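You operate a simulated robot arm through the tools that you are given. There is no shell and no other tool. Be economical: measure what you need, move in short steps, check, and stop when the job is done.

You run a simulated two-armed robot. Do the job below in one go: nothing can be reset, and whatever is moved stays where it is left.

Task
Take the twine spool from the pump end of the workbench and put it on the upper shelf at the pump end of the workbench. Put two of the bearing blocks from the upper shelf under the roller stand on the square board. Fetch the red tin from the slats of the feed table between the side boards and set it on the top of the sack stand lid. Fetch the printed card and set it on the top of the low green table. Turn the meter knob to 3. Open the cream bin front. Do these in any order. Set down upright: bearing block.

It is judged by the outcome, as a careful person would: the job done as asked, and still so three seconds after it is handed in. It fails if anything else is knocked over, pushed out of place, dropped, spilled or broken. A push-on lid holds only when it is set on centred and level and pressed home; a screw cap is set on level and turned clockwise until tight.

Robot
Two 7-joint arms with two-finger parallel grippers on one trunk, on a base that drives. Base frame: it is fixed to the floor where the robot stands at the start and does not move with it; the origin is under the middle of the robot, x ahead of it, y to its left, z up. Readings come in m, degrees, newtons and seconds.
The left shoulder is at the start at [0.07, 0.177, 0.995], the right one opposite. With the tool pointing down near the work surface each hand reaches from about 0.1 to 0.68 m from the robot's upright axis, wherever it stands, measured 20 degrees to its own side. Places, roughly: bearing block (11x4x7 cm) [0.5, -0.9, 0.5]; cream bin front [-5.5, -3.3, 0.3]; meter knob [-3.2, 0.9, 0.8]; printed card [-4.25, -3.75, 1]; red tin [-2.5, 0.75, 0.5]; square board [0.5, 0, 1]; top of the low green table (20x18 cm) [-0.52, -4.04, 0.76]; top of the sack stand lid [0.9, 2.4, 0.7]; twine spool (8x8x7 cm) [0.5, 0.2, 0.9]; upper shelf at the pump end of the workbench [0.7, 0.5, 0.5]. Payload 3.43 kg a hand.
Tool frame (each hand has its own): the origin (TCP) lies between the finger pads and is the grasp point; the fingertips stand 0.03 m ahead of it; z points along the fingers, y is the line along which they close. The gripper opens to 0.094 m. The fingers are 0.028 m wide and 0.01 m thick; the gripper's body (0.05 by 0.096 m) begins 0.055 m behind the TCP.
Orientation is that of the tool frame in the base frame, as [roll, pitch, yaw] about the fixed x, y, z axes, in that order (R = Rz(yaw) Ry(pitch) Rx(roll)). With the fingers straight down and closing along the base's y, the tool's x points along the base's -x, its y along +y and its z along -z.

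Tools
- The arms move only by the tool apply_moves. It takes "left_deltas", "right_deltas" or both (then of equal length, played together; a hand with none holds still); each is text: rows parted by semicolons, each of 7 numbers parted by spaces: the turn, a rotation vector about the tool's x, y, z in units of 60 degrees (1.0 is 60 degrees), then the shift along the tool's x, y, z in units of 100 mm (1.0 is 100 mm), then the finger opening in m, from 0 to 0.094. In form: rx ry rz dx dy dz gripper; .... A call has 1 to 10 rows; each row is the pose to reach, as a shift and turn from the pose commanded when the call began, along the tool's axes at that moment. A call with a number of a shift or a turn outside -1 to 1 is refused whole. A row lasts 0.2 s, in which the tool goes at most 0.05 m and 8.6 degrees; a call with a longer step from one row to the next is refused whole, and so is a gripper value outside its range. A pose out of reach is approached as far as the arm can. The call stops where the force on the tool passes 40 N (or 10 N more than at its start, if that is more) or the arm is blocked; 0.2 s more then pass. The fingers move at their own pace (about 0.153 m/s each) and stop on an object; they squeeze with about 44 N. The grip force told is the motor's: it shows also when the fingers shut on nothing. Time passes only in rows, and 0.2 s behind the last, so rows that repeat a pose let the fingers close. The reply holds the time, the measured pose of the TCP, the force on the tool along the base axes, the opening and the grip force, in the units named above and with some noise, with the torque about the TCP (base axes, N m) and any sound that the robot's microphone picked up.
- Cameras (640 x 400 px; columns grow to the right, rows downward): "scene" is now at [0.1392, -0.0423, 1.3104]; the picture's right is [-0.31, -0.95, -0.00], its down [-0.56, 0.18, -0.81] and it looks along [0.77, -0.25, -0.59] (base axes); focal length 233 px, centre (320, 200). "left" rides on the left gripper at [0.076, -0.014, -0.102] in its tool frame; the picture's right is [0.18, 0.98, 0.00], its down [-0.75, 0.14, -0.64] and it looks along [-0.63, 0.12, 0.77] (tool axes); focal length 243 px, centre (320, 200). "right" rides on the right gripper at [0.076, 0.014, -0.103] in its tool frame; the picture's right is [-0.18, 0.98, 0.00], its down [-0.75, -0.14, -0.64] and it looks along [-0.63, -0.12, 0.77] (tool axes); focal length 243 px, centre (320, 200). There is no depth. A picture from a camera that has moved, and an enlarged one, comes with that camera's place and axes in the base frame and with its lens. The place of the scene camera against the robot may be out by one fixed shift of up to 0.025 m in any direction.
- camera(camera): a new picture of that camera. The clock stands still meanwhile.
- lift_body(by): slides the trunk up (or, below 0, down) by that many m; the arms and the scene camera ride with it, the base frame stays. It gives what a move gives, with no picture.
- drive_base(legs): drives the robot by 1 to 6 legs, each [ahead, turn to the left] in m and degrees, along the robot's own axes; the way and the turn of a leg run together, so that a leg with both is an arc; at most 1.5 m and 180 degrees a leg. The arms and the cameras ride along, it lands a little off, and it stops where it bumps. It gives what a move gives.
- turn_head(pan, tilt): turns the head with the scene camera to pan (to the left, within 86 degrees either way) and tilt (down, from -29 to 69), counted from straight ahead of the robot. It gives what a move gives.
- zoom(camera, box): a new picture of the part [left, top, right, bottom] of that camera's present view, enlarged. The clock stands still meanwhile.
- job_done(): hands the job in; it is judged then, once.

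Work in short steps. Places have to be worked out from the pictures, the camera data and where the tool is seen: move nearer, look again, correct. Check each grasp and each placing, and mend what went wrong. You have 186 turns and 158 pictures in all, those below and enlarged ones among them. Open the grippers and draw the arms clear of the work before you hand the job in, unless the task says otherwise; then end with one line.

The tools are called after "Call:" as a command line: name --argument value ..., lists and objects as JSON in quotes. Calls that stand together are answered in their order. apply_moves: Moves the arms, as the interface text tells. Its arguments: {"type":"object","properties":{"left_deltas":{"type":"string"},"right_deltas":{"type":"string"}},"required":[]} The other tools are called the same way: lift_body (by) slides the trunk up or down; drive_base (legs) drives the base; turn_head (pan, tilt) turns the head that bears the scene camera; camera (camera) takes a picture; zoom (camera, box) takes an enlarged picture of a part of a camera's view; job_done () hands the job in.

At the start:

```text
time: 0.0
left_ee_pos: [0.5063, 0.0401, 1.1542]
left_orientation: [-180.0, 0.0, -180.0]
left_contact_force: [-0.4, 0.8, -0.3]
left_ft_torque: [-0.02, 0.01, 0.03]
left_gripper_width: 0.0939
left_grip_force: 0.0
right_ee_pos: [0.3732, -0.315, 1.1101]
right_orientation: [179.9, 0.1, -179.8]
right_contact_force: [0.5, 0.2, 0.1]
right_ft_torque: [0.0, 0.01, 0.01]
right_gripper_width: 0.094
right_grip_force: 0.1
trunk travel left (down, up): [-0.575, 0.265]
robot x, y, heading: [-0.0029, 0.0016, -0.2]
head pan, tilt: [-18.2, 35.9]
```

scene: 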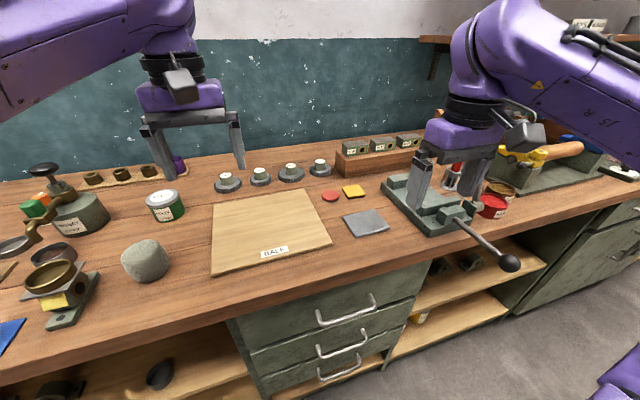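
right: 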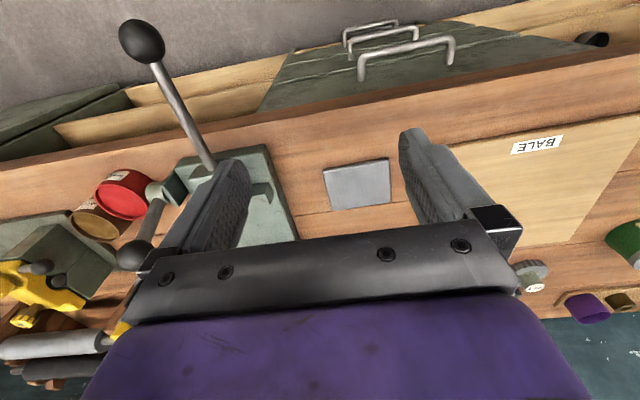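
left: 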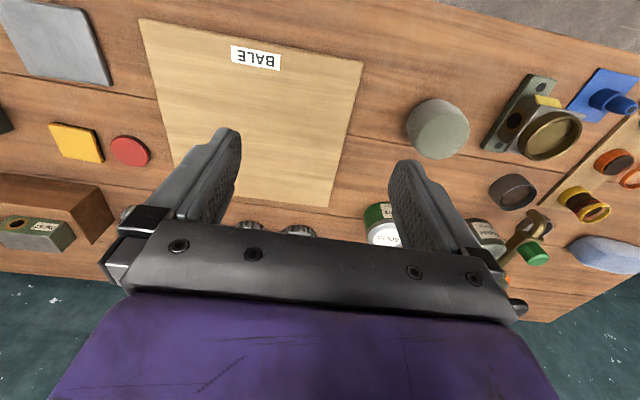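

I'll survey the bench: first the pump (left) end, with the head turned.

Call:
turn_head --pan 35 --tilt 40

Call:
camera --camera "scene"

Call:
turn_head --pan -60 --tilt 40

Call:
camera --camera "scene"

```text
time: 1.2
left_ee_pos: [0.5057, 0.0402, 1.1536]
left_orientation: [180.0, 0.1, -180.0]
left_contact_force: [-0.6, -0.2, -0.1]
left_ft_torque: [0.03, -0.03, -0.02]
left_gripper_width: 0.094
left_grip_force: 0.0
right_ee_pos: [0.3737, -0.3165, 1.1112]
right_orientation: [180.0, 0.2, -179.9]
right_contact_force: [0.1, 0.0, 0.0]
right_ft_torque: [0.0, -0.02, 0.04]
right_gripper_width: 0.0939
right_grip_force: 0.1
trunk travel left (down, up): [-0.575, 0.265]
robot x, y, heading: [-0.002, 0.0027, -0.0]
head pan, tilt: [35.0, 40.0]
```

```text
154 pictures are left
camera scene: at [0.1257, 0.0338, 1.3042], right [0.57, -0.82, 0.0], down [-0.53, -0.37, -0.77], along [0.63, 0.44, -0.64], focal length 233 px, centre (320, 200)
```

scene: 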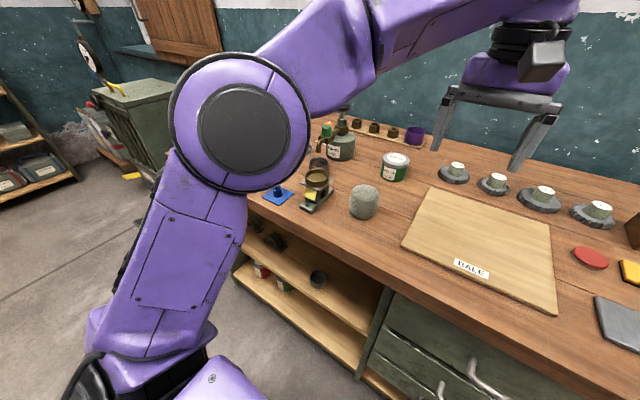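

```text
time: 2.9
left_ee_pos: [0.5057, 0.0396, 1.1533]
left_orientation: [180.0, 0.1, 180.0]
left_contact_force: [0.4, -0.4, 0.6]
left_ft_torque: [0.05, 0.0, 0.0]
left_gripper_width: 0.0937
left_grip_force: 0.0
right_ee_pos: [0.3728, -0.3175, 1.1109]
right_orientation: [180.0, 0.1, -179.9]
right_contact_force: [0.0, 0.7, -0.1]
right_ft_torque: [0.0, 0.05, -0.02]
right_gripper_width: 0.094
right_grip_force: 0.0
trunk travel left (down, up): [-0.575, 0.265]
robot x, y, heading: [-0.0051, -0.0007, -0.1]
head pan, tilt: [-60.0, 40.0]
```

```text
153 pictures are left
camera scene: at [0.0985, -0.0885, 1.3042], right [-0.87, -0.5, 0.0], down [-0.32, 0.56, -0.77], along [0.38, -0.66, -0.64], focal length 233 px, centre (320, 200)
```

scene: 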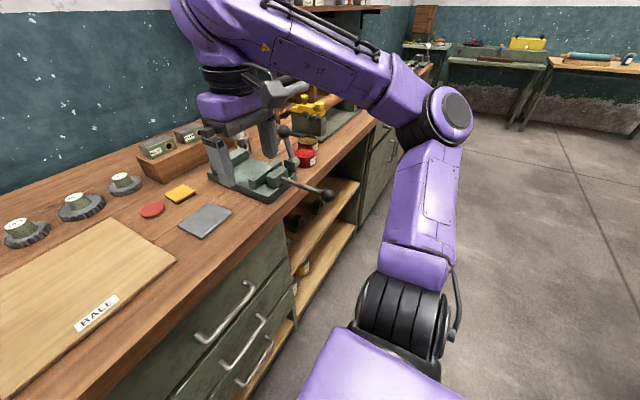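

The grey round piece at about [0.53,0.2] matches the spool's rough place; I zoom in on it and the shelf below.

Call:
turn_head --pan 35 --tilt 45

Call:
zoom --camera "scene" --box '[240, 80, 440, 280]'

```text
time: 4.6
left_ee_pos: [0.5065, 0.0409, 1.1534]
left_orientation: [-180.0, 0.0, -180.0]
left_contact_force: [-0.5, 0.5, 0.3]
left_ft_torque: [0.0, 0.01, -0.03]
left_gripper_width: 0.094
left_grip_force: 0.1
right_ee_pos: [0.3727, -0.3163, 1.1096]
right_orientation: [179.9, 0.1, -179.9]
right_contact_force: [-0.2, -0.2, 0.4]
right_ft_torque: [0.0, 0.06, 0.02]
right_gripper_width: 0.094
right_grip_force: 0.0
trunk travel left (down, up): [-0.575, 0.265]
robot x, y, heading: [0.0024, 0.0007, -0.1]
head pan, tilt: [35.0, 45.0]
```

```text
2.00 times, centred on (340, 180) of scene
camera zoom: at [0.1226, 0.0317, 1.297], right [0.57, -0.82, 0.0], down [-0.58, -0.41, -0.71], along [0.58, 0.41, -0.71], focal length 466 px, centre (280, 240)
```

zoom: 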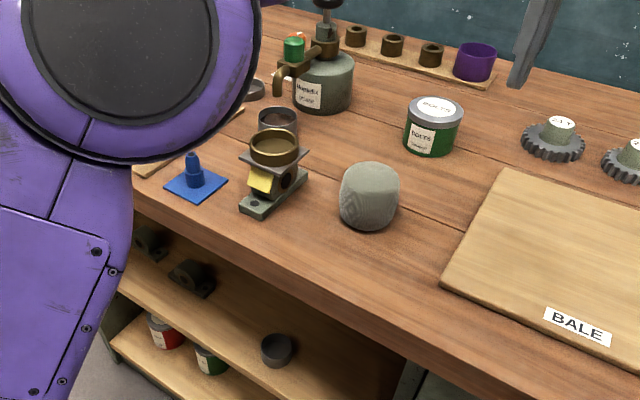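

The grey wound cylinder is the twine spool. I lift the trunk for clearance over the lever, then back off to give the arms room.

Call:
lift_body --by 0.1

Call:
drive_base --legs '[[-0.25, 0]]'

Call:
turn_head --pan 25 --tilt 50

Call:
camera --camera "scene"

Call:
camera --camera "left"

```text
time: 6.0
left_ee_pos: [0.5069, 0.0389, 1.2534]
left_orientation: [179.9, 0.0, 180.0]
left_contact_force: [0.7, -0.8, 0.0]
left_ft_torque: [0.01, 0.01, 0.02]
left_gripper_width: 0.0941
left_grip_force: 0.0
right_ee_pos: [0.3734, -0.3169, 1.2104]
right_orientation: [-180.0, 0.1, -179.9]
right_contact_force: [0.8, 0.2, -0.4]
right_ft_torque: [-0.03, 0.03, 0.0]
right_gripper_width: 0.0938
right_grip_force: 0.0
trunk travel left (down, up): [-0.675, 0.165]
robot x, y, heading: [-0.0032, 0.0032, 0.1]
head pan, tilt: [35.0, 45.0]
```

```text
time: 7.8
left_ee_pos: [0.257, 0.0408, 1.2542]
left_orientation: [-180.0, 0.0, -179.9]
left_contact_force: [0.3, 0.2, 0.2]
left_ft_torque: [-0.05, 0.0, -0.01]
left_gripper_width: 0.0941
left_grip_force: 0.0
right_ee_pos: [0.1242, -0.316, 1.2081]
right_orientation: [180.0, 0.0, -179.9]
right_contact_force: [-0.5, 0.8, 0.2]
right_ft_torque: [0.01, -0.01, -0.01]
right_gripper_width: 0.0942
right_grip_force: 0.0
trunk travel left (down, up): [-0.675, 0.165]
robot x, y, heading: [-0.2488, -0.0009, -0.2]
head pan, tilt: [35.0, 45.0]
```

```text
time: 8.5
left_ee_pos: [0.2551, 0.0402, 1.254]
left_orientation: [-180.0, 0.1, -179.9]
left_contact_force: [0.0, -0.8, 0.9]
left_ft_torque: [-0.01, -0.01, 0.01]
left_gripper_width: 0.094
left_grip_force: 0.0
right_ee_pos: [0.1227, -0.3163, 1.2107]
right_orientation: [179.9, 0.2, -179.9]
right_contact_force: [0.1, 0.4, -0.3]
right_ft_torque: [0.01, -0.01, -0.02]
right_gripper_width: 0.0941
right_grip_force: 0.0
trunk travel left (down, up): [-0.675, 0.165]
robot x, y, heading: [-0.2501, -0.0008, 0.1]
head pan, tilt: [25.0, 50.0]
```

```text
151 pictures are left
camera scene: at [-0.1256, 0.0177, 1.3901], right [0.42, -0.91, 0.0], down [-0.69, -0.33, -0.64], along [0.58, 0.27, -0.77], focal length 233 px, centre (320, 200)
```

scene: 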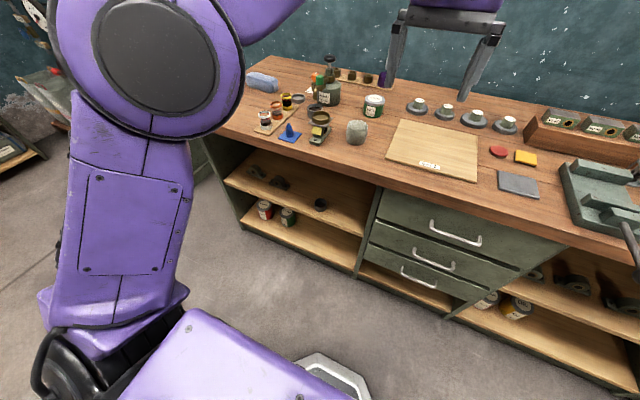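

```text
150 pictures are left
camera left: at [0.1801, 0.0261, 1.3572], right [-0.19, 0.98, 0.0], down [0.75, 0.14, 0.64], along [0.63, 0.12, -0.77], focal length 243 px, centre (320, 200)
```

left: 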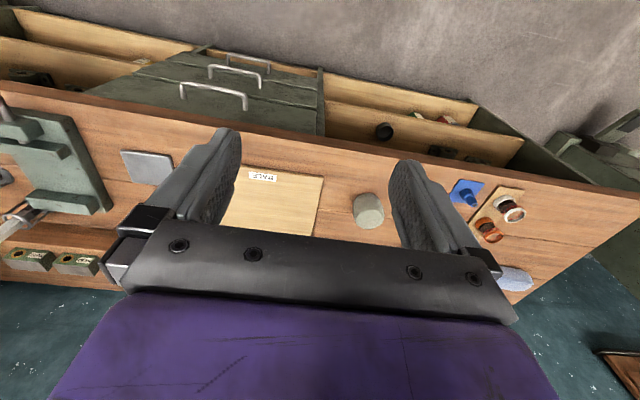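

Triangulating with the left hand camera: board top z≈0.917, spool centre ≈ (0.535, 0.209, 0.935). I turn the left hand 180° about its axis so the camera ends on top for a horizontal grasp; first 60°.

Call:
apply_moves --left_deltas "0 0 0.14 0 0.2 0 0.094; 0 0 0.28 0 0.4 0 0.094; 0 0 0.42 0 0.6 0 0.094; 0 0 0.56 0 0.8 0 0.094; 0 0 0.70 0 1 0 0.094; 0 0 0.84 0 1 0 0.094; 0 0 0.98 0 1 0 0.094; 0 0 1 0 1 0 0.094"

```text
time: 10.3
left_ee_pos: [0.2568, 0.142, 1.2541]
left_orientation: [-180.0, 0.0, 120.0]
left_contact_force: [0.2, -0.5, 0.5]
left_ft_torque: [0.04, 0.03, -0.01]
left_gripper_width: 0.0941
left_grip_force: 0.0
right_ee_pos: [0.1236, -0.3151, 1.2095]
right_orientation: [180.0, 0.1, -179.8]
right_contact_force: [1.0, 0.5, 0.7]
right_ft_torque: [0.02, -0.03, -0.02]
right_gripper_width: 0.0941
right_grip_force: 0.0
trunk travel left (down, up): [-0.675, 0.165]
robot x, y, heading: [-0.2524, 0.0033, 0.2]
head pan, tilt: [25.0, 50.0]
```

Works; continue turning.

Call:
apply_moves --left_deltas "0 0 0.14 0 0 0 0.094; 0 0 0.28 0 0 0 0.094; 0 0 0.42 0 0 0 0.094; 0 0 0.56 0 0 0 0.094; 0 0 0.70 0 0 0 0.094; 0 0 0.84 0 0 0 0.094; 0 0 0.98 0 0 0 0.094; 0 0 1 0 0 0 0.094"

Call:
apply_moves --left_deltas "0 0 0.14 0 0 0 0.094; 0 0 0.28 0 0 0 0.094; 0 0 0.42 0 0 0 0.094; 0 0 0.56 0 0 0 0.094; 0 0 0.70 0 0 0 0.094; 0 0 0.84 0 0 0 0.094; 0 0 0.98 0 0 0 0.094; 0 0 1 0 0 0 0.094"

```text
time: 12.1
left_ee_pos: [0.2551, 0.1416, 1.2533]
left_orientation: [179.9, 0.0, 60.0]
left_contact_force: [0.4, 0.5, -0.4]
left_ft_torque: [-0.02, -0.01, -0.02]
left_gripper_width: 0.0939
left_grip_force: 0.0
right_ee_pos: [0.1236, -0.3164, 1.2104]
right_orientation: [180.0, 0.1, -179.8]
right_contact_force: [-0.8, -0.3, -0.4]
right_ft_torque: [0.02, 0.03, -0.01]
right_gripper_width: 0.0942
right_grip_force: 0.1
trunk travel left (down, up): [-0.675, 0.165]
robot x, y, heading: [-0.2482, -0.003, -0.0]
head pan, tilt: [25.0, 50.0]
```

```text
time: 13.9
left_ee_pos: [0.2543, 0.1406, 1.255]
left_orientation: [179.9, 0.0, 0.1]
left_contact_force: [0.9, -0.8, 1.2]
left_ft_torque: [0.0, 0.01, 0.03]
left_gripper_width: 0.094
left_grip_force: 0.0
right_ee_pos: [0.1235, -0.3171, 1.2089]
right_orientation: [-180.0, 0.1, -179.9]
right_contact_force: [0.0, -0.3, 0.1]
right_ft_torque: [0.0, 0.02, -0.01]
right_gripper_width: 0.0939
right_grip_force: 0.0
trunk travel left (down, up): [-0.675, 0.165]
robot x, y, heading: [-0.2511, -0.001, 0.1]
head pan, tilt: [25.0, 50.0]
```

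Now pitch the fingers forward to horizontal, moving over to the spool's y.

Call:
apply_moves --left_deltas "0 0.14 0 0 -0.2 0 0.094; 0 0.28 0 0 -0.4 0 0.094; 0 0.42 0 0 -0.6 0 0.094; 0 0.56 0 0 -0.67 0 0.094; 0 0.70 0 0 -0.67 0 0.094; 0 0.84 0 0 -0.67 0 0.094; 0 0.98 0 0 -0.67 0 0.094; 0 1 0 0 -0.67 0 0.094"

Call:
apply_moves --left_deltas "0 0.13 0 0 0 0 0.094; 0 0.26 0 0 0 0 0.094; 0 0.39 0 0 0 0 0.094; 0 0.5 0 0 0 0 0.094; 0 0.5 0 0 0 0 0.094"

Call:
camera --camera "left"

```text
time: 15.7
left_ee_pos: [0.2546, 0.2071, 1.2538]
left_orientation: [179.9, -60.0, 0.2]
left_contact_force: [0.5, 0.5, 0.0]
left_ft_torque: [0.06, 0.02, 0.0]
left_gripper_width: 0.0942
left_grip_force: 0.0
right_ee_pos: [0.1241, -0.3163, 1.2099]
right_orientation: [179.8, 0.0, -179.9]
right_contact_force: [0.2, 0.1, -0.2]
right_ft_torque: [0.03, 0.01, 0.0]
right_gripper_width: 0.094
right_grip_force: 0.0
trunk travel left (down, up): [-0.675, 0.165]
robot x, y, heading: [-0.2508, -0.0008, 0.2]
head pan, tilt: [25.0, 50.0]
```

```text
time: 16.9
left_ee_pos: [0.2551, 0.2084, 1.2546]
left_orientation: [29.8, -90.0, 150.3]
left_contact_force: [-0.6, 0.0, 0.1]
left_ft_torque: [-0.01, 0.0, 0.0]
left_gripper_width: 0.0941
left_grip_force: 0.1
right_ee_pos: [0.1244, -0.3163, 1.21]
right_orientation: [-180.0, 0.0, -179.9]
right_contact_force: [0.3, -0.3, -0.1]
right_ft_torque: [0.03, -0.01, -0.02]
right_gripper_width: 0.0939
right_grip_force: 0.0
trunk travel left (down, up): [-0.675, 0.165]
robot x, y, heading: [-0.2485, 0.0013, 0.0]
head pan, tilt: [25.0, 50.0]
```

```text
149 pictures are left
camera left: at [0.1535, 0.2217, 1.3309], right [0.0, -0.98, 0.18], down [-0.64, -0.14, -0.75], along [0.77, -0.12, -0.63], focal length 243 px, centre (320, 200)
```

left: 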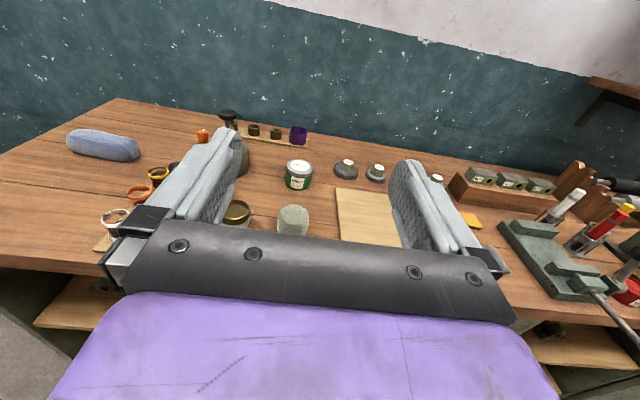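

Spool y≈0.209 confirmed and the hand is aligned. I lower the trunk so the hand is at spool height (in front of the bench edge at x≈0.42).

Call:
lift_body --by -0.312

Call:
camera --camera "left"

```text
time: 20.0
left_ee_pos: [0.2544, 0.208, 0.9435]
left_orientation: [22.1, -89.9, 157.9]
left_contact_force: [0.7, 0.1, -0.5]
left_ft_torque: [0.0, -0.01, -0.02]
left_gripper_width: 0.0942
left_grip_force: 0.0
right_ee_pos: [0.1222, -0.3167, 0.8975]
right_orientation: [-179.9, 0.3, -179.8]
right_contact_force: [0.0, 0.6, 0.0]
right_ft_torque: [-0.01, 0.0, -0.02]
right_gripper_width: 0.0941
right_grip_force: 0.0
trunk travel left (down, up): [-0.363, 0.477]
robot x, y, heading: [-0.2486, -0.0016, 0.2]
head pan, tilt: [25.0, 50.0]
```

```text
148 pictures are left
camera left: at [0.1536, 0.2219, 1.0191], right [0.0, -0.98, 0.18], down [-0.64, -0.14, -0.75], along [0.77, -0.12, -0.63], focal length 243 px, centre (320, 200)
```

left: 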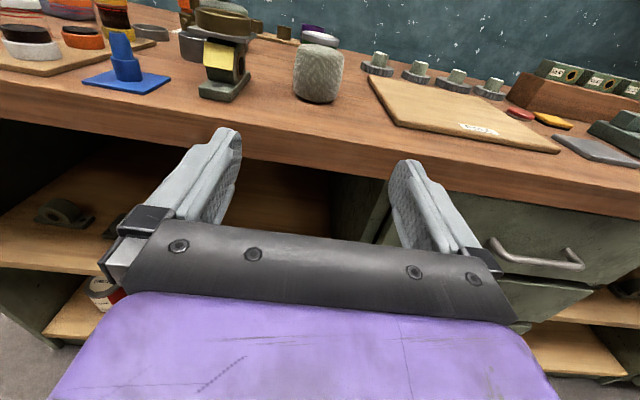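

Bench top at ≈0.90, spool to ≈0.967. I advance with the fingers tilted 15° down for wrist clearance, TCP z≈0.95.

Call:
apply_moves --left_deltas "0 -0.12 0 0.05 0 0.25 0.094; 0 -0.25 0 0.07 0 0.5 0.094; 0 -0.25 0 0.07 0.0 0.75 0.094; 0 -0.25 0 0.07 0.0 1 0.094"

Call:
camera --camera "left"

```text
time: 21.0
left_ee_pos: [0.355, 0.2093, 0.9492]
left_orientation: [-179.8, -75.1, 0.0]
left_contact_force: [0.1, -0.5, -0.3]
left_ft_torque: [-0.03, -0.02, -0.03]
left_gripper_width: 0.0944
left_grip_force: 0.0
right_ee_pos: [0.1234, -0.3168, 0.8975]
right_orientation: [179.9, -0.1, -179.9]
right_contact_force: [0.5, -0.5, -0.1]
right_ft_torque: [-0.01, 0.03, 0.0]
right_gripper_width: 0.094
right_grip_force: 0.1
trunk travel left (down, up): [-0.363, 0.477]
robot x, y, heading: [-0.248, 0.0009, 0.1]
head pan, tilt: [25.0, 50.0]
```

```text
147 pictures are left
camera left: at [0.2776, 0.2223, 1.0503], right [0.05, -0.98, 0.18], down [-0.81, -0.14, -0.56], along [0.58, -0.12, -0.81], focal length 243 px, centre (320, 200)
```

left: 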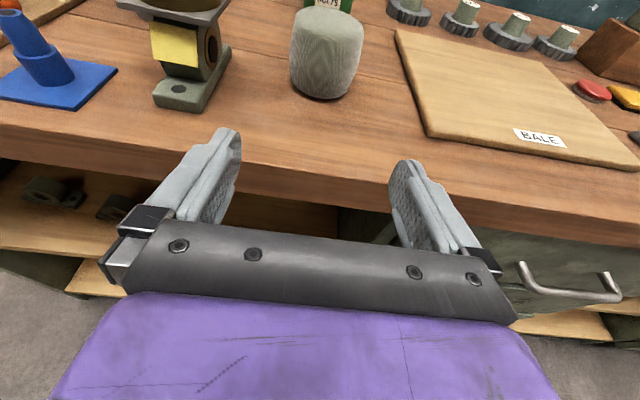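

Spool centre refined to about (0.553, 0.201). I advance level in two steps.

Call:
apply_moves --left_deltas "0 0 0 0.06 0.03 0.24 0.094; 0 0 0 0.13 0.06 0.48 0.094; 0 0 0 0.19 0.07 0.72 0.094; 0 0 0 0.259 0.07 0.966 0.094"

Call:
camera --camera "left"

```text
time: 22.0
left_ee_pos: [0.4563, 0.2013, 0.9478]
left_orientation: [-180.0, -75.0, 0.1]
left_contact_force: [0.5, 0.0, 0.4]
left_ft_torque: [0.0, -0.03, 0.0]
left_gripper_width: 0.0941
left_grip_force: 0.0
right_ee_pos: [0.1237, -0.317, 0.8981]
right_orientation: [179.9, 0.0, -179.8]
right_contact_force: [0.6, -0.7, 0.5]
right_ft_torque: [0.0, 0.0, 0.0]
right_gripper_width: 0.0939
right_grip_force: 0.1
trunk travel left (down, up): [-0.363, 0.477]
robot x, y, heading: [-0.2493, 0.0, 0.4]
head pan, tilt: [25.0, 50.0]
```

```text
146 pictures are left
camera left: at [0.3784, 0.2147, 1.05], right [0.05, -0.98, 0.18], down [-0.81, -0.14, -0.56], along [0.58, -0.12, -0.81], focal length 243 px, centre (320, 200)
```

left: 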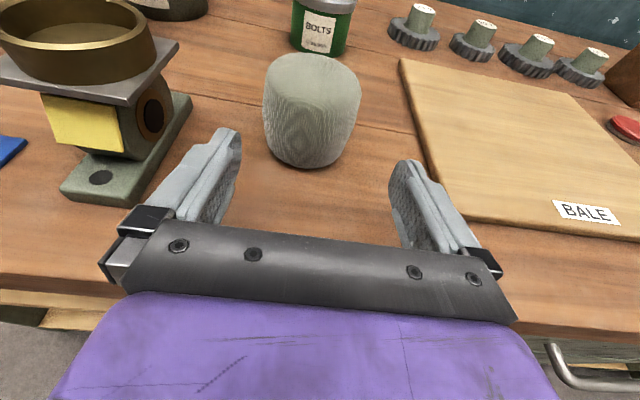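

Aligned. Advance the last ~9.5 cm and close.

Call:
apply_moves --left_deltas "0 0 0 0.06 0 0.24 0.094; 0 0 0 0.125 0 0.47 0.094; 0 0 0 0.19 0 0.7 0.094; 0 0 0 0.25 0 0.92 0.094; 0 0 0 0.25 0 0.92 0.06; 0 0 0 0.25 0 0.92 0.05; 0 0 0 0.25 0 0.92 0.05"

Call:
camera --camera "left"

```text
time: 23.6
left_ee_pos: [0.5527, 0.2016, 0.9486]
left_orientation: [-180.0, -75.0, 0.1]
left_contact_force: [0.7, 0.2, 0.0]
left_ft_torque: [0.0, -0.05, 0.0]
left_gripper_width: 0.0724
left_grip_force: 44.3
right_ee_pos: [0.1237, -0.3158, 0.8984]
right_orientation: [180.0, 0.1, -179.9]
right_contact_force: [-0.3, 0.5, 0.4]
right_ft_torque: [0.0, 0.0, 0.01]
right_gripper_width: 0.0944
right_grip_force: 0.0
trunk travel left (down, up): [-0.363, 0.477]
robot x, y, heading: [-0.2518, -0.0003, -0.2]
head pan, tilt: [25.0, 50.0]
```

```text
145 pictures are left
camera left: at [0.4736, 0.2153, 1.0501], right [0.05, -0.98, 0.18], down [-0.81, -0.14, -0.56], along [0.58, -0.12, -0.81], focal length 243 px, centre (320, 200)
```

left: 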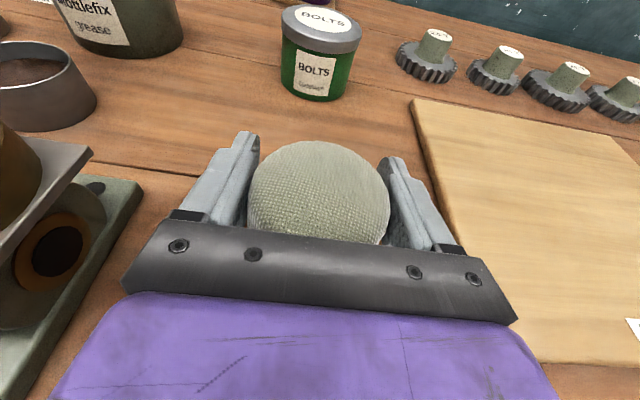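

Grasp firm (0.072 m, 44 N). Lift 4 cm and back the base away.

Call:
apply_moves --left_deltas "0 0 0 0.193 0 -0.052 0.05; 0 0 0 0.386 0 -0.104 0.05; 0 0 0 0.386 0 -0.104 0.05"

Call:
drive_base --legs '[[-0.3, 0]]'

Call:
turn_head --pan 35 --tilt 40

Call:
camera --camera "scene"

```text
time: 24.4
left_ee_pos: [0.5508, 0.2002, 0.9878]
left_orientation: [179.8, -75.0, 0.2]
left_contact_force: [0.2, -0.2, -0.8]
left_ft_torque: [-0.05, -0.02, 0.0]
left_gripper_width: 0.0721
left_grip_force: 43.8
right_ee_pos: [0.1243, -0.3162, 0.8985]
right_orientation: [-179.9, 0.0, -179.9]
right_contact_force: [0.1, 0.0, -0.9]
right_ft_torque: [0.0, 0.0, -0.02]
right_gripper_width: 0.0939
right_grip_force: 0.1
trunk travel left (down, up): [-0.363, 0.477]
robot x, y, heading: [-0.2504, 0.0003, 0.1]
head pan, tilt: [25.0, 50.0]
```

```text
time: 26.4
left_ee_pos: [0.2509, 0.2029, 0.9884]
left_orientation: [179.9, -75.1, 0.6]
left_contact_force: [0.2, -1.0, -0.4]
left_ft_torque: [0.01, -0.01, 0.0]
left_gripper_width: 0.0724
left_grip_force: 43.8
right_ee_pos: [-0.1726, -0.3154, 0.8983]
right_orientation: [180.0, 0.1, -179.4]
right_contact_force: [0.3, -0.1, 0.4]
right_ft_torque: [-0.01, -0.02, 0.0]
right_gripper_width: 0.094
right_grip_force: 0.1
trunk travel left (down, up): [-0.363, 0.477]
robot x, y, heading: [-0.5505, -0.0007, 0.4]
head pan, tilt: [25.0, 50.0]
```

```text
time: 27.2
left_ee_pos: [0.2507, 0.2035, 0.9875]
left_orientation: [179.9, -74.9, 0.5]
left_contact_force: [0.3, 0.5, -1.2]
left_ft_torque: [-0.01, 0.01, -0.01]
left_gripper_width: 0.0723
left_grip_force: 44.3
right_ee_pos: [-0.1727, -0.3141, 0.8977]
right_orientation: [180.0, 0.0, -179.5]
right_contact_force: [-0.7, 1.1, 0.3]
right_ft_torque: [-0.02, -0.01, -0.01]
right_gripper_width: 0.094
right_grip_force: 0.1
trunk travel left (down, up): [-0.363, 0.477]
robot x, y, heading: [-0.5479, -0.0022, 0.5]
head pan, tilt: [35.0, 40.0]
```

```text
144 pictures are left
camera scene: at [-0.4234, 0.0333, 1.0921], right [0.58, -0.82, 0.0], down [-0.52, -0.37, -0.77], along [0.62, 0.44, -0.64], focal length 233 px, centre (320, 200)
```

scene: 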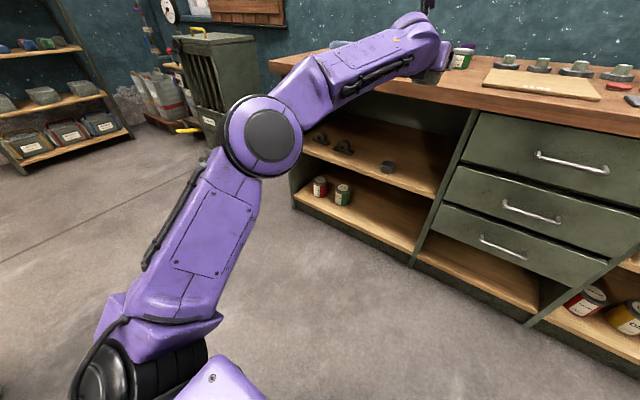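

The pump-end upper shelf is at z≈0.52, front edge x≈0.43, with two black blocks and a cup on it; there's free room around y≈0.19. I lower the trunk and look with the hand camera.

Call:
lift_body --by -0.34

Call:
camera --camera "left"

Call:
camera --camera "scene"

```text
time: 30.5
left_ee_pos: [0.2515, 0.2029, 0.6486]
left_orientation: [179.9, -75.0, 0.5]
left_contact_force: [-0.3, 0.0, -0.2]
left_ft_torque: [0.02, 0.02, 0.02]
left_gripper_width: 0.0722
left_grip_force: 44.0
right_ee_pos: [-0.1736, -0.3147, 0.5577]
right_orientation: [180.0, 0.0, -179.5]
right_contact_force: [0.5, -0.3, 0.6]
right_ft_torque: [-0.03, 0.01, -0.01]
right_gripper_width: 0.0941
right_grip_force: 0.1
trunk travel left (down, up): [-0.023, 0.817]
robot x, y, heading: [-0.5488, -0.0022, 0.2]
head pan, tilt: [35.0, 40.0]
```

```text
143 pictures are left
camera left: at [0.1733, 0.2167, 0.749], right [0.05, -0.98, 0.18], down [-0.81, -0.15, -0.56], along [0.58, -0.11, -0.81], focal length 243 px, centre (320, 200)
```

left: 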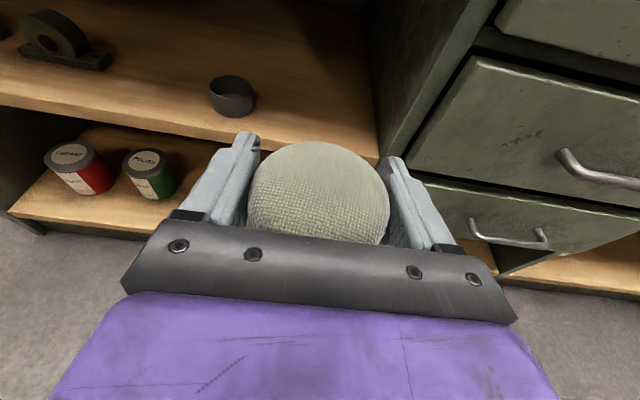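

```text
142 pictures are left
camera scene: at [-0.4236, 0.0334, 0.7522], right [0.58, -0.81, 0.0], down [-0.52, -0.37, -0.77], along [0.62, 0.44, -0.64], focal length 233 px, centre (320, 200)
```

scene: 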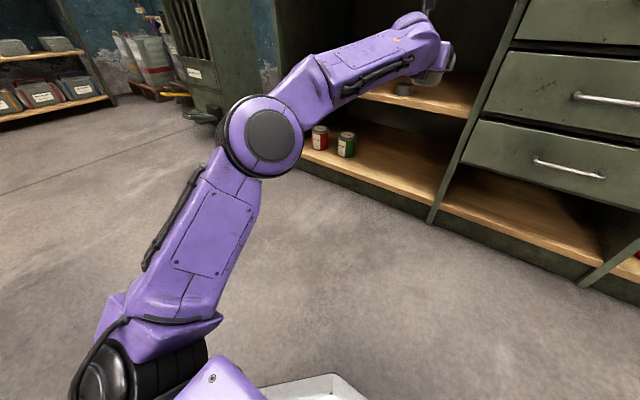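

Free slot y≈0.108–0.29 at this spot; hand is centred at 0.2. Lower a bit and drive in.

Call:
apply_moves --left_deltas "0 0 0 -0.2 0 0.06 0.05; 0 0 0 -0.435 0 0.116 0.05; 0 0 0 -0.435 0 0.116 0.05"

Call:
drive_base --legs '[[0.17, 0]]'

Call:
camera --camera "left"

```text
time: 31.3
left_ee_pos: [0.2523, 0.2037, 0.6024]
left_orientation: [179.9, -75.0, 0.4]
left_contact_force: [0.6, 0.5, -0.6]
left_ft_torque: [-0.01, -0.04, -0.01]
left_gripper_width: 0.0723
left_grip_force: 43.2
right_ee_pos: [-0.1734, -0.3137, 0.5577]
right_orientation: [-179.9, 0.0, -179.6]
right_contact_force: [-0.8, -0.1, -0.3]
right_ft_torque: [0.0, 0.01, 0.01]
right_gripper_width: 0.0941
right_grip_force: 0.1
trunk travel left (down, up): [-0.023, 0.817]
robot x, y, heading: [-0.5497, -0.001, 0.2]
head pan, tilt: [35.0, 40.0]
```

```text
time: 32.8
left_ee_pos: [0.4245, 0.2014, 0.6022]
left_orientation: [179.9, -75.0, 0.4]
left_contact_force: [-0.8, 0.2, -0.9]
left_ft_torque: [-0.01, 0.01, 0.0]
left_gripper_width: 0.0725
left_grip_force: 44.0
right_ee_pos: [-0.0018, -0.315, 0.5582]
right_orientation: [180.0, 0.0, -179.6]
right_contact_force: [0.0, -0.1, 0.7]
right_ft_torque: [0.01, -0.02, 0.0]
right_gripper_width: 0.0942
right_grip_force: 0.0
trunk travel left (down, up): [-0.023, 0.817]
robot x, y, heading: [-0.3778, -0.005, 0.3]
head pan, tilt: [35.0, 40.0]
```

```text
141 pictures are left
camera left: at [0.3453, 0.2155, 0.7033], right [0.05, -0.98, 0.18], down [-0.81, -0.15, -0.56], along [0.58, -0.12, -0.81], focal length 243 px, centre (320, 200)
```

left: 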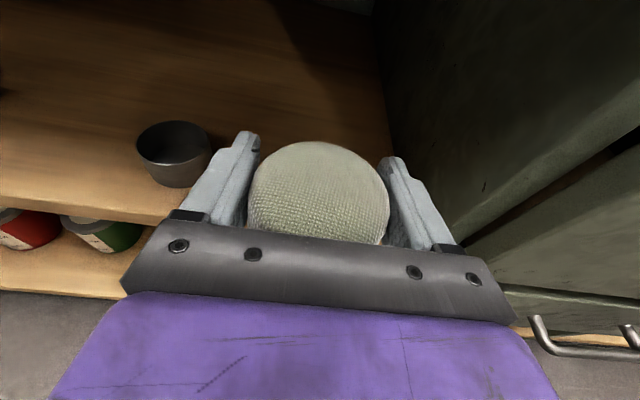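

Clear of the cup. Drive in another 12 cm, then lower until contact.

Call:
drive_base --legs '[[0.12, 0]]'

Call:
camera --camera "left"

Call:
apply_moves --left_deltas "0 0 0 -0.1 0.02 0.026 0.05; 0 0 0 -0.19 0.04 0.052 0.05; 0 0 0 -0.24 0.05 0.065 0.05; 0 0 0 -0.29 0.05 0.078 0.05; 0 0 0 -0.33 0.05 0.09 0.05; 0 0 0 -0.37 0.05 0.1 0.05; 0 0 0 -0.41 0.05 0.11 0.05; 0 0 0 -0.45 0.05 0.12 0.05; 0 0 0 -0.49 0.05 0.13 0.05"

```text
time: 34.0
left_ee_pos: [0.5421, 0.2026, 0.6012]
left_orientation: [180.0, -75.0, 0.4]
left_contact_force: [1.2, -0.2, -1.1]
left_ft_torque: [-0.03, -0.05, -0.03]
left_gripper_width: 0.072
left_grip_force: 44.2
right_ee_pos: [0.117, -0.3145, 0.5586]
right_orientation: [-180.0, 0.1, -179.7]
right_contact_force: [-0.4, 0.6, 1.0]
right_ft_torque: [-0.01, -0.04, 0.0]
right_gripper_width: 0.0942
right_grip_force: 0.0
trunk travel left (down, up): [-0.023, 0.817]
robot x, y, heading: [-0.2612, 0.0011, 0.5]
head pan, tilt: [35.0, 40.0]
```

```text
140 pictures are left
camera left: at [0.4646, 0.2158, 0.7032], right [0.05, -0.98, 0.18], down [-0.81, -0.15, -0.56], along [0.58, -0.12, -0.81], focal length 243 px, centre (320, 200)
```

left: 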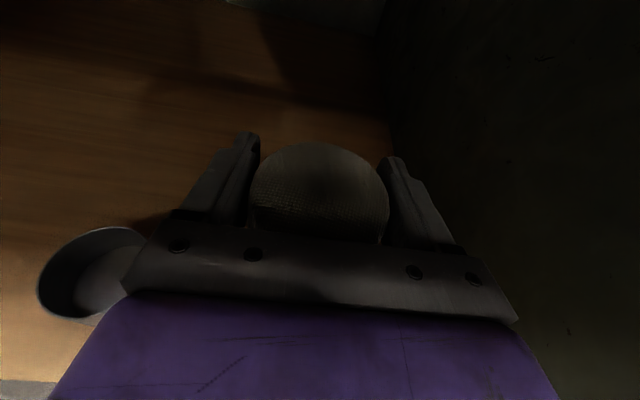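

```text
time: 36.0
left_ee_pos: [0.5421, 0.1971, 0.5511]
left_orientation: [179.8, -75.0, 0.4]
left_contact_force: [0.2, -0.5, -1.8]
left_ft_torque: [0.02, 0.01, 0.02]
left_gripper_width: 0.0723
left_grip_force: 44.1
right_ee_pos: [0.1164, -0.3137, 0.5575]
right_orientation: [-180.0, 0.0, -179.7]
right_contact_force: [0.7, 0.6, 0.0]
right_ft_torque: [-0.01, 0.0, 0.0]
right_gripper_width: 0.094
right_grip_force: 0.1
trunk travel left (down, up): [-0.023, 0.817]
robot x, y, heading: [-0.2573, 0.0007, 0.2]
head pan, tilt: [35.0, 40.0]
```

No contact yet; continue down in small steps.

Call:
apply_moves --left_deltas "0 0 0 -0.04 0 0.01 0.05; 0 0 0 -0.08 0 0.02 0.05; 0 0 0 -0.12 0 0.03 0.05; 0 0 0 -0.16 0 0.04 0.05; 0 0 0 -0.2 0 0.05 0.05; 0 0 0 -0.24 0 0.06 0.05"

Call:
camera --camera "left"

```text
time: 37.2
left_ee_pos: [0.5424, 0.1979, 0.547]
left_orientation: [179.4, -76.1, 0.7]
left_contact_force: [2.7, -0.4, 13.4]
left_ft_torque: [-0.07, 0.19, -0.02]
left_gripper_width: 0.0722
left_grip_force: 43.9
right_ee_pos: [0.1158, -0.3135, 0.5597]
right_orientation: [-180.0, 0.3, -179.8]
right_contact_force: [0.6, -0.6, 1.1]
right_ft_torque: [-0.02, 0.01, -0.02]
right_gripper_width: 0.094
right_grip_force: 0.1
trunk travel left (down, up): [-0.023, 0.817]
robot x, y, heading: [-0.2571, 0.0034, 0.2]
head pan, tilt: [35.0, 40.0]
stopped in row 5 (left hand): the force on the tool passed its limit at 42 N (the readings are from after the stop); the commanded pose is now the measured one
```

```text
139 pictures are left
camera left: at [0.4615, 0.2118, 0.6444], right [0.05, -0.98, 0.18], down [-0.8, -0.15, -0.58], along [0.6, -0.12, -0.8], focal length 243 px, centre (320, 200)
```

left: 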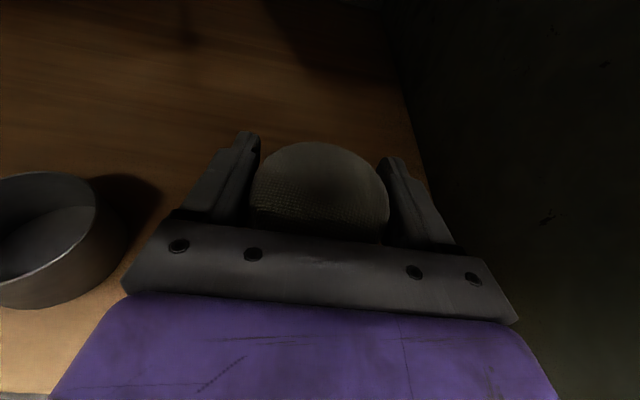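

Contact at TCP z≈0.547 (shelf ≈0.498). Release and check.

Call:
apply_moves --left_deltas "0 0 0 0 0 0 0.075; 0 0 0 0 0 0 0.085; 0 0 0 0 0 0 0.094; 0 0 0 0 0 0 0.094"

Call:
camera --camera "left"

```text
time: 38.2
left_ee_pos: [0.5422, 0.1985, 0.5401]
left_orientation: [179.7, -75.8, 0.6]
left_contact_force: [-0.3, -0.3, 0.2]
left_ft_torque: [0.01, -0.02, 0.01]
left_gripper_width: 0.0943
left_grip_force: 0.1
right_ee_pos: [0.1165, -0.3135, 0.5576]
right_orientation: [179.9, 0.0, -179.8]
right_contact_force: [0.2, 0.0, 0.3]
right_ft_torque: [0.0, 0.02, 0.03]
right_gripper_width: 0.0939
right_grip_force: 0.1
trunk travel left (down, up): [-0.023, 0.817]
robot x, y, heading: [-0.261, 0.0018, 0.7]
head pan, tilt: [35.0, 40.0]
```

```text
138 pictures are left
camera left: at [0.4631, 0.2121, 0.6401], right [0.05, -0.98, 0.18], down [-0.81, -0.15, -0.57], along [0.59, -0.12, -0.8], focal length 243 px, centre (320, 200)
```

left: 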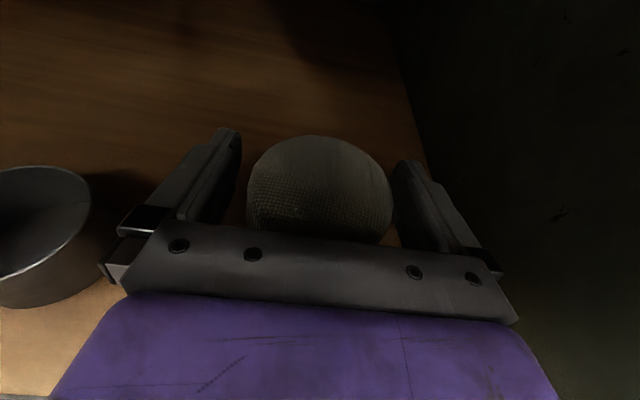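

Released cleanly. Raise 1 cm and back out.

Call:
apply_moves --left_deltas "0 0 0 0.1 0 -0.02 0.094; 0 0 0 0.03 0 -0.3 0.094; 0 0 0 -0.03 0 -0.6 0.094; 0 0 0 -0.08 0 -0.9 0.094"

Call:
drive_base --legs '[[-0.25, 0]]'

Call:
camera --camera "left"

```text
time: 39.2
left_ee_pos: [0.4537, 0.2185, 0.5541]
left_orientation: [170.2, -75.4, 11.3]
left_contact_force: [1.2, -0.1, 0.1]
left_ft_torque: [0.03, -0.04, 0.03]
left_gripper_width: 0.0938
left_grip_force: 0.1
right_ee_pos: [0.1162, -0.3145, 0.5583]
right_orientation: [179.8, 0.1, -179.7]
right_contact_force: [0.7, 0.3, 0.1]
right_ft_torque: [-0.01, 0.0, 0.01]
right_gripper_width: 0.0938
right_grip_force: 0.1
trunk travel left (down, up): [-0.023, 0.817]
robot x, y, heading: [-0.2563, -0.0017, 0.5]
head pan, tilt: [35.0, 40.0]
```

```text
time: 41.0
left_ee_pos: [0.2033, 0.211, 0.5565]
left_orientation: [170.2, -75.7, 10.6]
left_contact_force: [0.1, -0.7, 1.1]
left_ft_torque: [0.0, -0.02, 0.02]
left_gripper_width: 0.0941
left_grip_force: 0.0
right_ee_pos: [-0.1322, -0.3154, 0.5582]
right_orientation: [179.9, 0.0, -179.7]
right_contact_force: [1.0, 0.0, 0.4]
right_ft_torque: [-0.03, -0.03, 0.0]
right_gripper_width: 0.0941
right_grip_force: 0.1
trunk travel left (down, up): [-0.023, 0.817]
robot x, y, heading: [-0.5076, -0.0022, -0.1]
head pan, tilt: [35.0, 40.0]
```

```text
137 pictures are left
camera left: at [0.1236, 0.2275, 0.6561], right [0.07, -0.97, 0.22], down [-0.8, -0.18, -0.57], along [0.59, -0.14, -0.79], focal length 243 px, centre (320, 200)
```

left: 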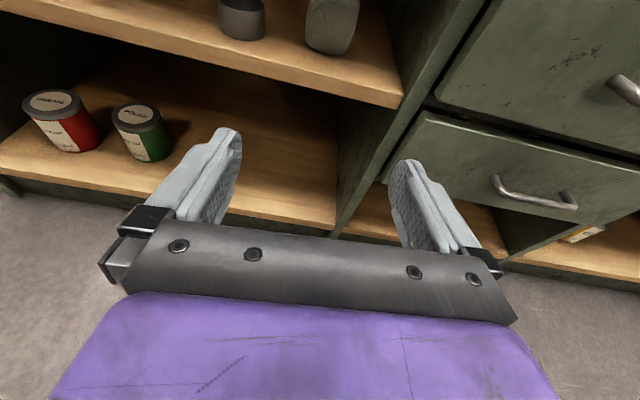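

Spool stands on the shelf. Now drive along the bench to the roller-stand bay to see the bearing blocks.

Call:
drive_base --legs '[[0, -90], [0.9, 0], [0, 90]]'

Call:
turn_head --pan 0 --tilt 20

Call:
camera --camera "scene"

Call:
camera --camera "left"

```text
time: 44.1
left_ee_pos: [-0.0151, -0.5615, 0.5601]
left_orientation: [166.8, -75.8, -51.3]
left_contact_force: [0.8, -0.4, 0.5]
left_ft_torque: [0.01, 0.04, -0.02]
left_gripper_width: 0.0942
left_grip_force: 0.0
right_ee_pos: [-0.6349, -0.4763, 0.5558]
right_orientation: [-179.9, -0.5, 114.9]
right_contact_force: [0.4, 0.7, 1.3]
right_ft_torque: [-0.01, 0.0, -0.02]
right_gripper_width: 0.0939
right_grip_force: 0.0
trunk travel left (down, up): [-0.023, 0.817]
robot x, y, heading: [-0.505, 0.0001, -64.0]
head pan, tilt: [35.0, 40.0]
stopped in leg 1: the robot was blocked; the commanded pose is now the measured one
```

```text
time: 45.1
left_ee_pos: [-0.0152, -0.5619, 0.5582]
left_orientation: [167.2, -75.7, -51.9]
left_contact_force: [-0.1, 0.2, 0.2]
left_ft_torque: [0.02, 0.01, -0.01]
left_gripper_width: 0.094
left_grip_force: 0.1
right_ee_pos: [-0.6354, -0.4761, 0.5541]
right_orientation: [-179.7, -0.6, 114.9]
right_contact_force: [-0.5, 0.2, 0.0]
right_ft_torque: [0.03, 0.03, -0.02]
right_gripper_width: 0.0938
right_grip_force: 0.0
trunk travel left (down, up): [-0.023, 0.817]
robot x, y, heading: [-0.5038, -0.0063, -64.5]
head pan, tilt: [0.0, 20.0]
```

```text
136 pictures are left
camera scene: at [-0.4358, -0.1491, 0.783], right [-0.9, -0.43, 0.0], down [-0.15, 0.31, -0.94], along [0.41, -0.84, -0.35], focal length 233 px, centre (320, 200)
```

scene: 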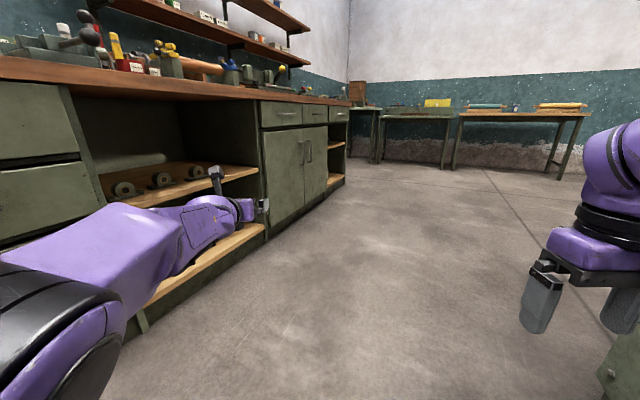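

```text
135 pictures are left
camera left: at [-0.0316, -0.481, 0.6563], right [-0.86, -0.46, 0.23], down [-0.51, 0.65, -0.57], along [0.11, -0.6, -0.79], focal length 243 px, centre (320, 200)
```

left: 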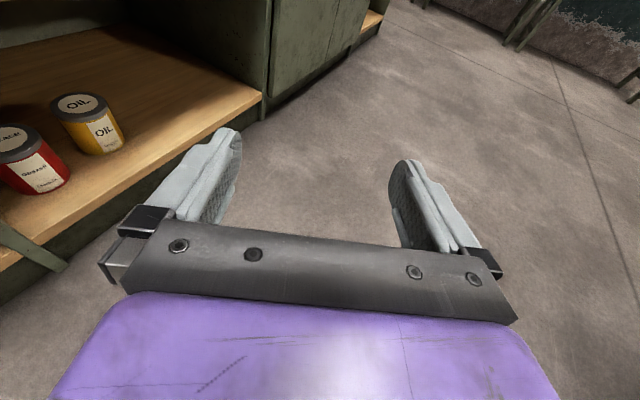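

Something blocked the turn. I look around to the right for what it is.

Call:
turn_head --pan -80 --tilt 45

Call:
camera --camera "scene"

Call:
turn_head --pan 80 --tilt 45

Call:
camera --camera "scene"

```text
time: 46.6
left_ee_pos: [-0.0157, -0.5629, 0.5582]
left_orientation: [167.2, -75.6, -51.8]
left_contact_force: [0.0, -0.8, -0.2]
left_ft_torque: [-0.03, 0.01, 0.02]
left_gripper_width: 0.0938
left_grip_force: 0.1
right_ee_pos: [-0.6342, -0.4759, 0.5543]
right_orientation: [-179.8, -0.7, 114.9]
right_contact_force: [0.5, 0.1, -0.3]
right_ft_torque: [0.0, 0.0, -0.02]
right_gripper_width: 0.0942
right_grip_force: 0.0
trunk travel left (down, up): [-0.023, 0.817]
robot x, y, heading: [-0.5046, -0.0035, -64.2]
head pan, tilt: [-80.0, 45.0]
```

```text
134 pictures are left
camera scene: at [-0.5422, -0.1122, 0.7448], right [-0.58, 0.81, 0.0], down [0.57, 0.42, -0.71], along [-0.58, -0.41, -0.71], focal length 233 px, centre (320, 200)
```

scene: 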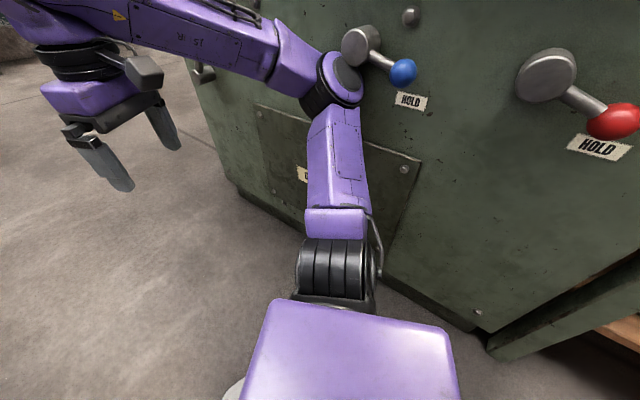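

```text
time: 49.1
left_ee_pos: [-0.0144, -0.5625, 0.5573]
left_orientation: [167.1, -75.7, -51.8]
left_contact_force: [-0.4, 0.7, -0.3]
left_ft_torque: [-0.01, -0.02, 0.0]
left_gripper_width: 0.0941
left_grip_force: 0.1
right_ee_pos: [-0.6338, -0.4767, 0.5553]
right_orientation: [-179.8, -0.6, 114.9]
right_contact_force: [-0.2, -0.9, 0.4]
right_ft_torque: [0.01, -0.02, 0.01]
right_gripper_width: 0.0939
right_grip_force: 0.0
trunk travel left (down, up): [-0.023, 0.817]
robot x, y, heading: [-0.5071, -0.002, -64.1]
head pan, tilt: [80.0, 45.0]
```

```text
133 pictures are left
camera scene: at [-0.3979, -0.0425, 0.7446], right [0.27, -0.96, 0.0], down [-0.68, -0.19, -0.71], along [0.68, 0.19, -0.71], focal length 233 px, centre (320, 200)
```

scene: 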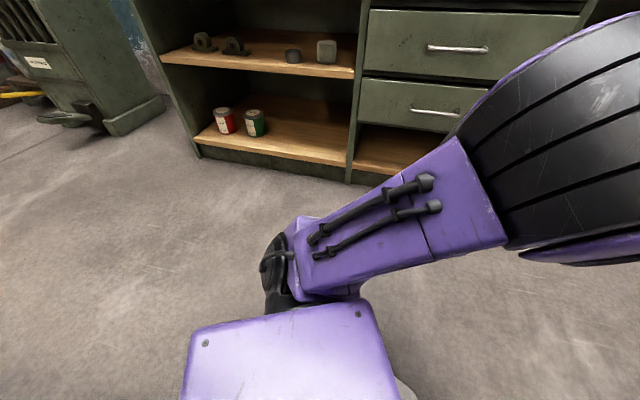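

The right elbow met the green cabinet behind. I turn back, shift toward the bench, then turn on.

Call:
drive_base --legs '[[0, 24], [0.25, 0], [0, -25]]'

Call:
turn_head --pan -85 --tilt 35

Call:
camera --camera "scene"

```text
time: 53.4
left_ee_pos: [0.1596, -0.73, 0.5612]
left_orientation: [167.6, -76.0, -53.2]
left_contact_force: [0.2, 0.2, -0.3]
left_ft_torque: [-0.02, 0.04, -0.01]
left_gripper_width: 0.0941
left_grip_force: 0.0
right_ee_pos: [-0.455, -0.6326, 0.5571]
right_orientation: [-179.9, -0.4, 113.9]
right_contact_force: [-0.7, -0.3, 0.6]
right_ft_torque: [0.0, -0.01, -0.02]
right_gripper_width: 0.0937
right_grip_force: 0.1
trunk travel left (down, up): [-0.023, 0.817]
robot x, y, heading: [-0.3218, -0.1669, -65.4]
head pan, tilt: [80.0, 45.0]
```

```text
time: 55.9
left_ee_pos: [0.1604, -0.7302, 0.5617]
left_orientation: [167.6, -75.9, -53.1]
left_contact_force: [0.2, 0.2, 0.9]
left_ft_torque: [0.04, 0.01, -0.01]
left_gripper_width: 0.0937
left_grip_force: 0.1
right_ee_pos: [-0.4551, -0.6322, 0.5566]
right_orientation: [-179.9, -0.4, 113.8]
right_contact_force: [-0.2, 0.2, -0.3]
right_ft_torque: [0.02, 0.03, 0.0]
right_gripper_width: 0.0939
right_grip_force: 0.0
trunk travel left (down, up): [-0.023, 0.817]
robot x, y, heading: [-0.3183, -0.1676, -65.5]
head pan, tilt: [-85.0, 35.0]
```

```text
132 pictures are left
camera scene: at [-0.3704, -0.2688, 0.7598], right [-0.49, 0.87, 0.0], down [0.5, 0.28, -0.82], along [-0.71, -0.4, -0.57], focal length 233 px, centre (320, 200)
```

scene: 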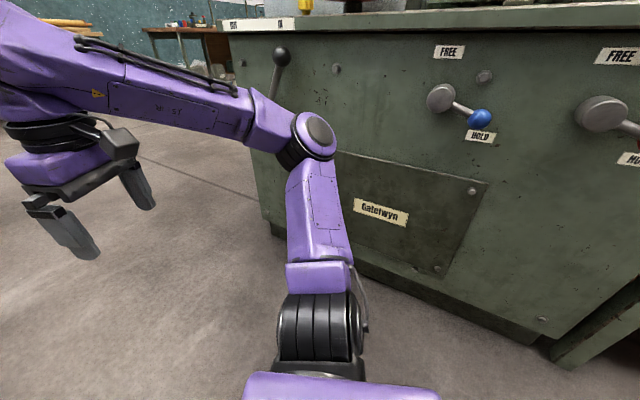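

Levers still at HOLD; fine. Continue along the bench in a safe sequence: face -y, drive past the cabinet, then turn and reverse back a bit.

Call:
drive_base --legs '[[0, -25], [1.0, 0], [0, 45], [-0.35, 0], [0, 45]]'

Call:
turn_head --pan 0 --tilt 25

Call:
camera --camera "scene"

Call:
camera --camera "left"

```text
time: 68.5
left_ee_pos: [0.126, -0.7061, 0.5601]
left_orientation: [167.6, -75.9, 13.2]
left_contact_force: [-0.1, 0.9, 0.7]
left_ft_torque: [0.03, 0.0, 0.0]
left_gripper_width: 0.0938
left_grip_force: 0.0
right_ee_pos: [-0.2093, -1.2323, 0.5573]
right_orientation: [-180.0, -0.3, -179.7]
right_contact_force: [-0.5, -0.5, 0.2]
right_ft_torque: [-0.01, -0.01, -0.01]
right_gripper_width: 0.0939
right_grip_force: 0.1
trunk travel left (down, up): [-0.023, 0.817]
robot x, y, heading: [-0.5821, -0.9219, 1.3]
head pan, tilt: [-85.0, 35.0]
```

```text
time: 70.1
left_ee_pos: [0.127, -0.7064, 0.5612]
left_orientation: [167.6, -76.0, 13.2]
left_contact_force: [0.1, -0.2, 0.0]
left_ft_torque: [0.03, 0.02, -0.06]
left_gripper_width: 0.0939
left_grip_force: 0.0
right_ee_pos: [-0.2099, -1.2346, 0.5552]
right_orientation: [-180.0, -0.4, -179.7]
right_contact_force: [-0.3, 0.6, -0.5]
right_ft_torque: [0.0, 0.0, -0.02]
right_gripper_width: 0.094
right_grip_force: 0.0
trunk travel left (down, up): [-0.023, 0.817]
robot x, y, heading: [-0.5866, -0.9217, 0.9]
head pan, tilt: [0.0, 25.0]
```

```text
131 pictures are left
camera scene: at [-0.4367, -0.9337, 0.7755], right [0.02, -1.0, 0.0], down [-0.42, -0.01, -0.91], along [0.91, 0.01, -0.42], focal length 233 px, centre (320, 200)
```

scene: 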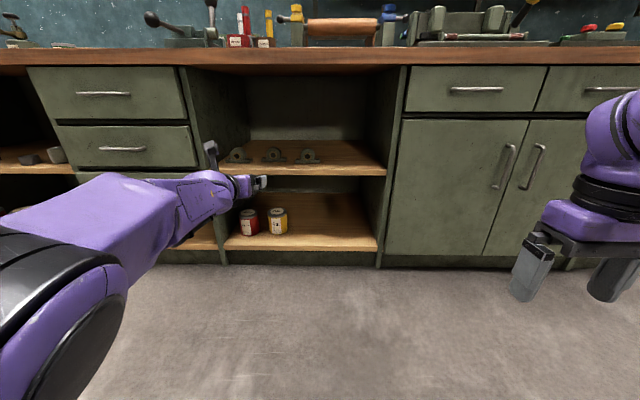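

```text
130 pictures are left
camera left: at [0.0453, -0.6888, 0.6594], right [0.06, -0.97, 0.23], down [-0.8, -0.19, -0.57], along [0.6, -0.15, -0.79], focal length 243 px, centre (320, 200)
```

left: 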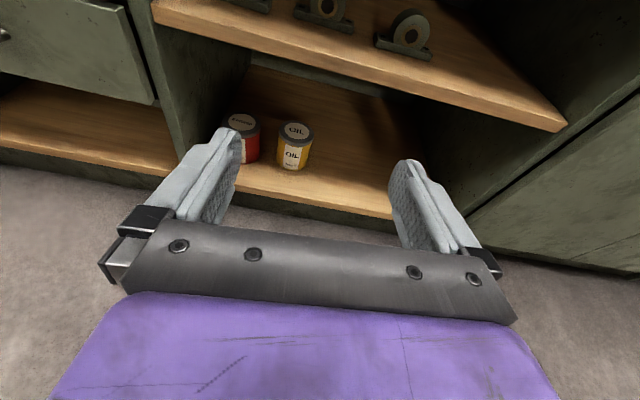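

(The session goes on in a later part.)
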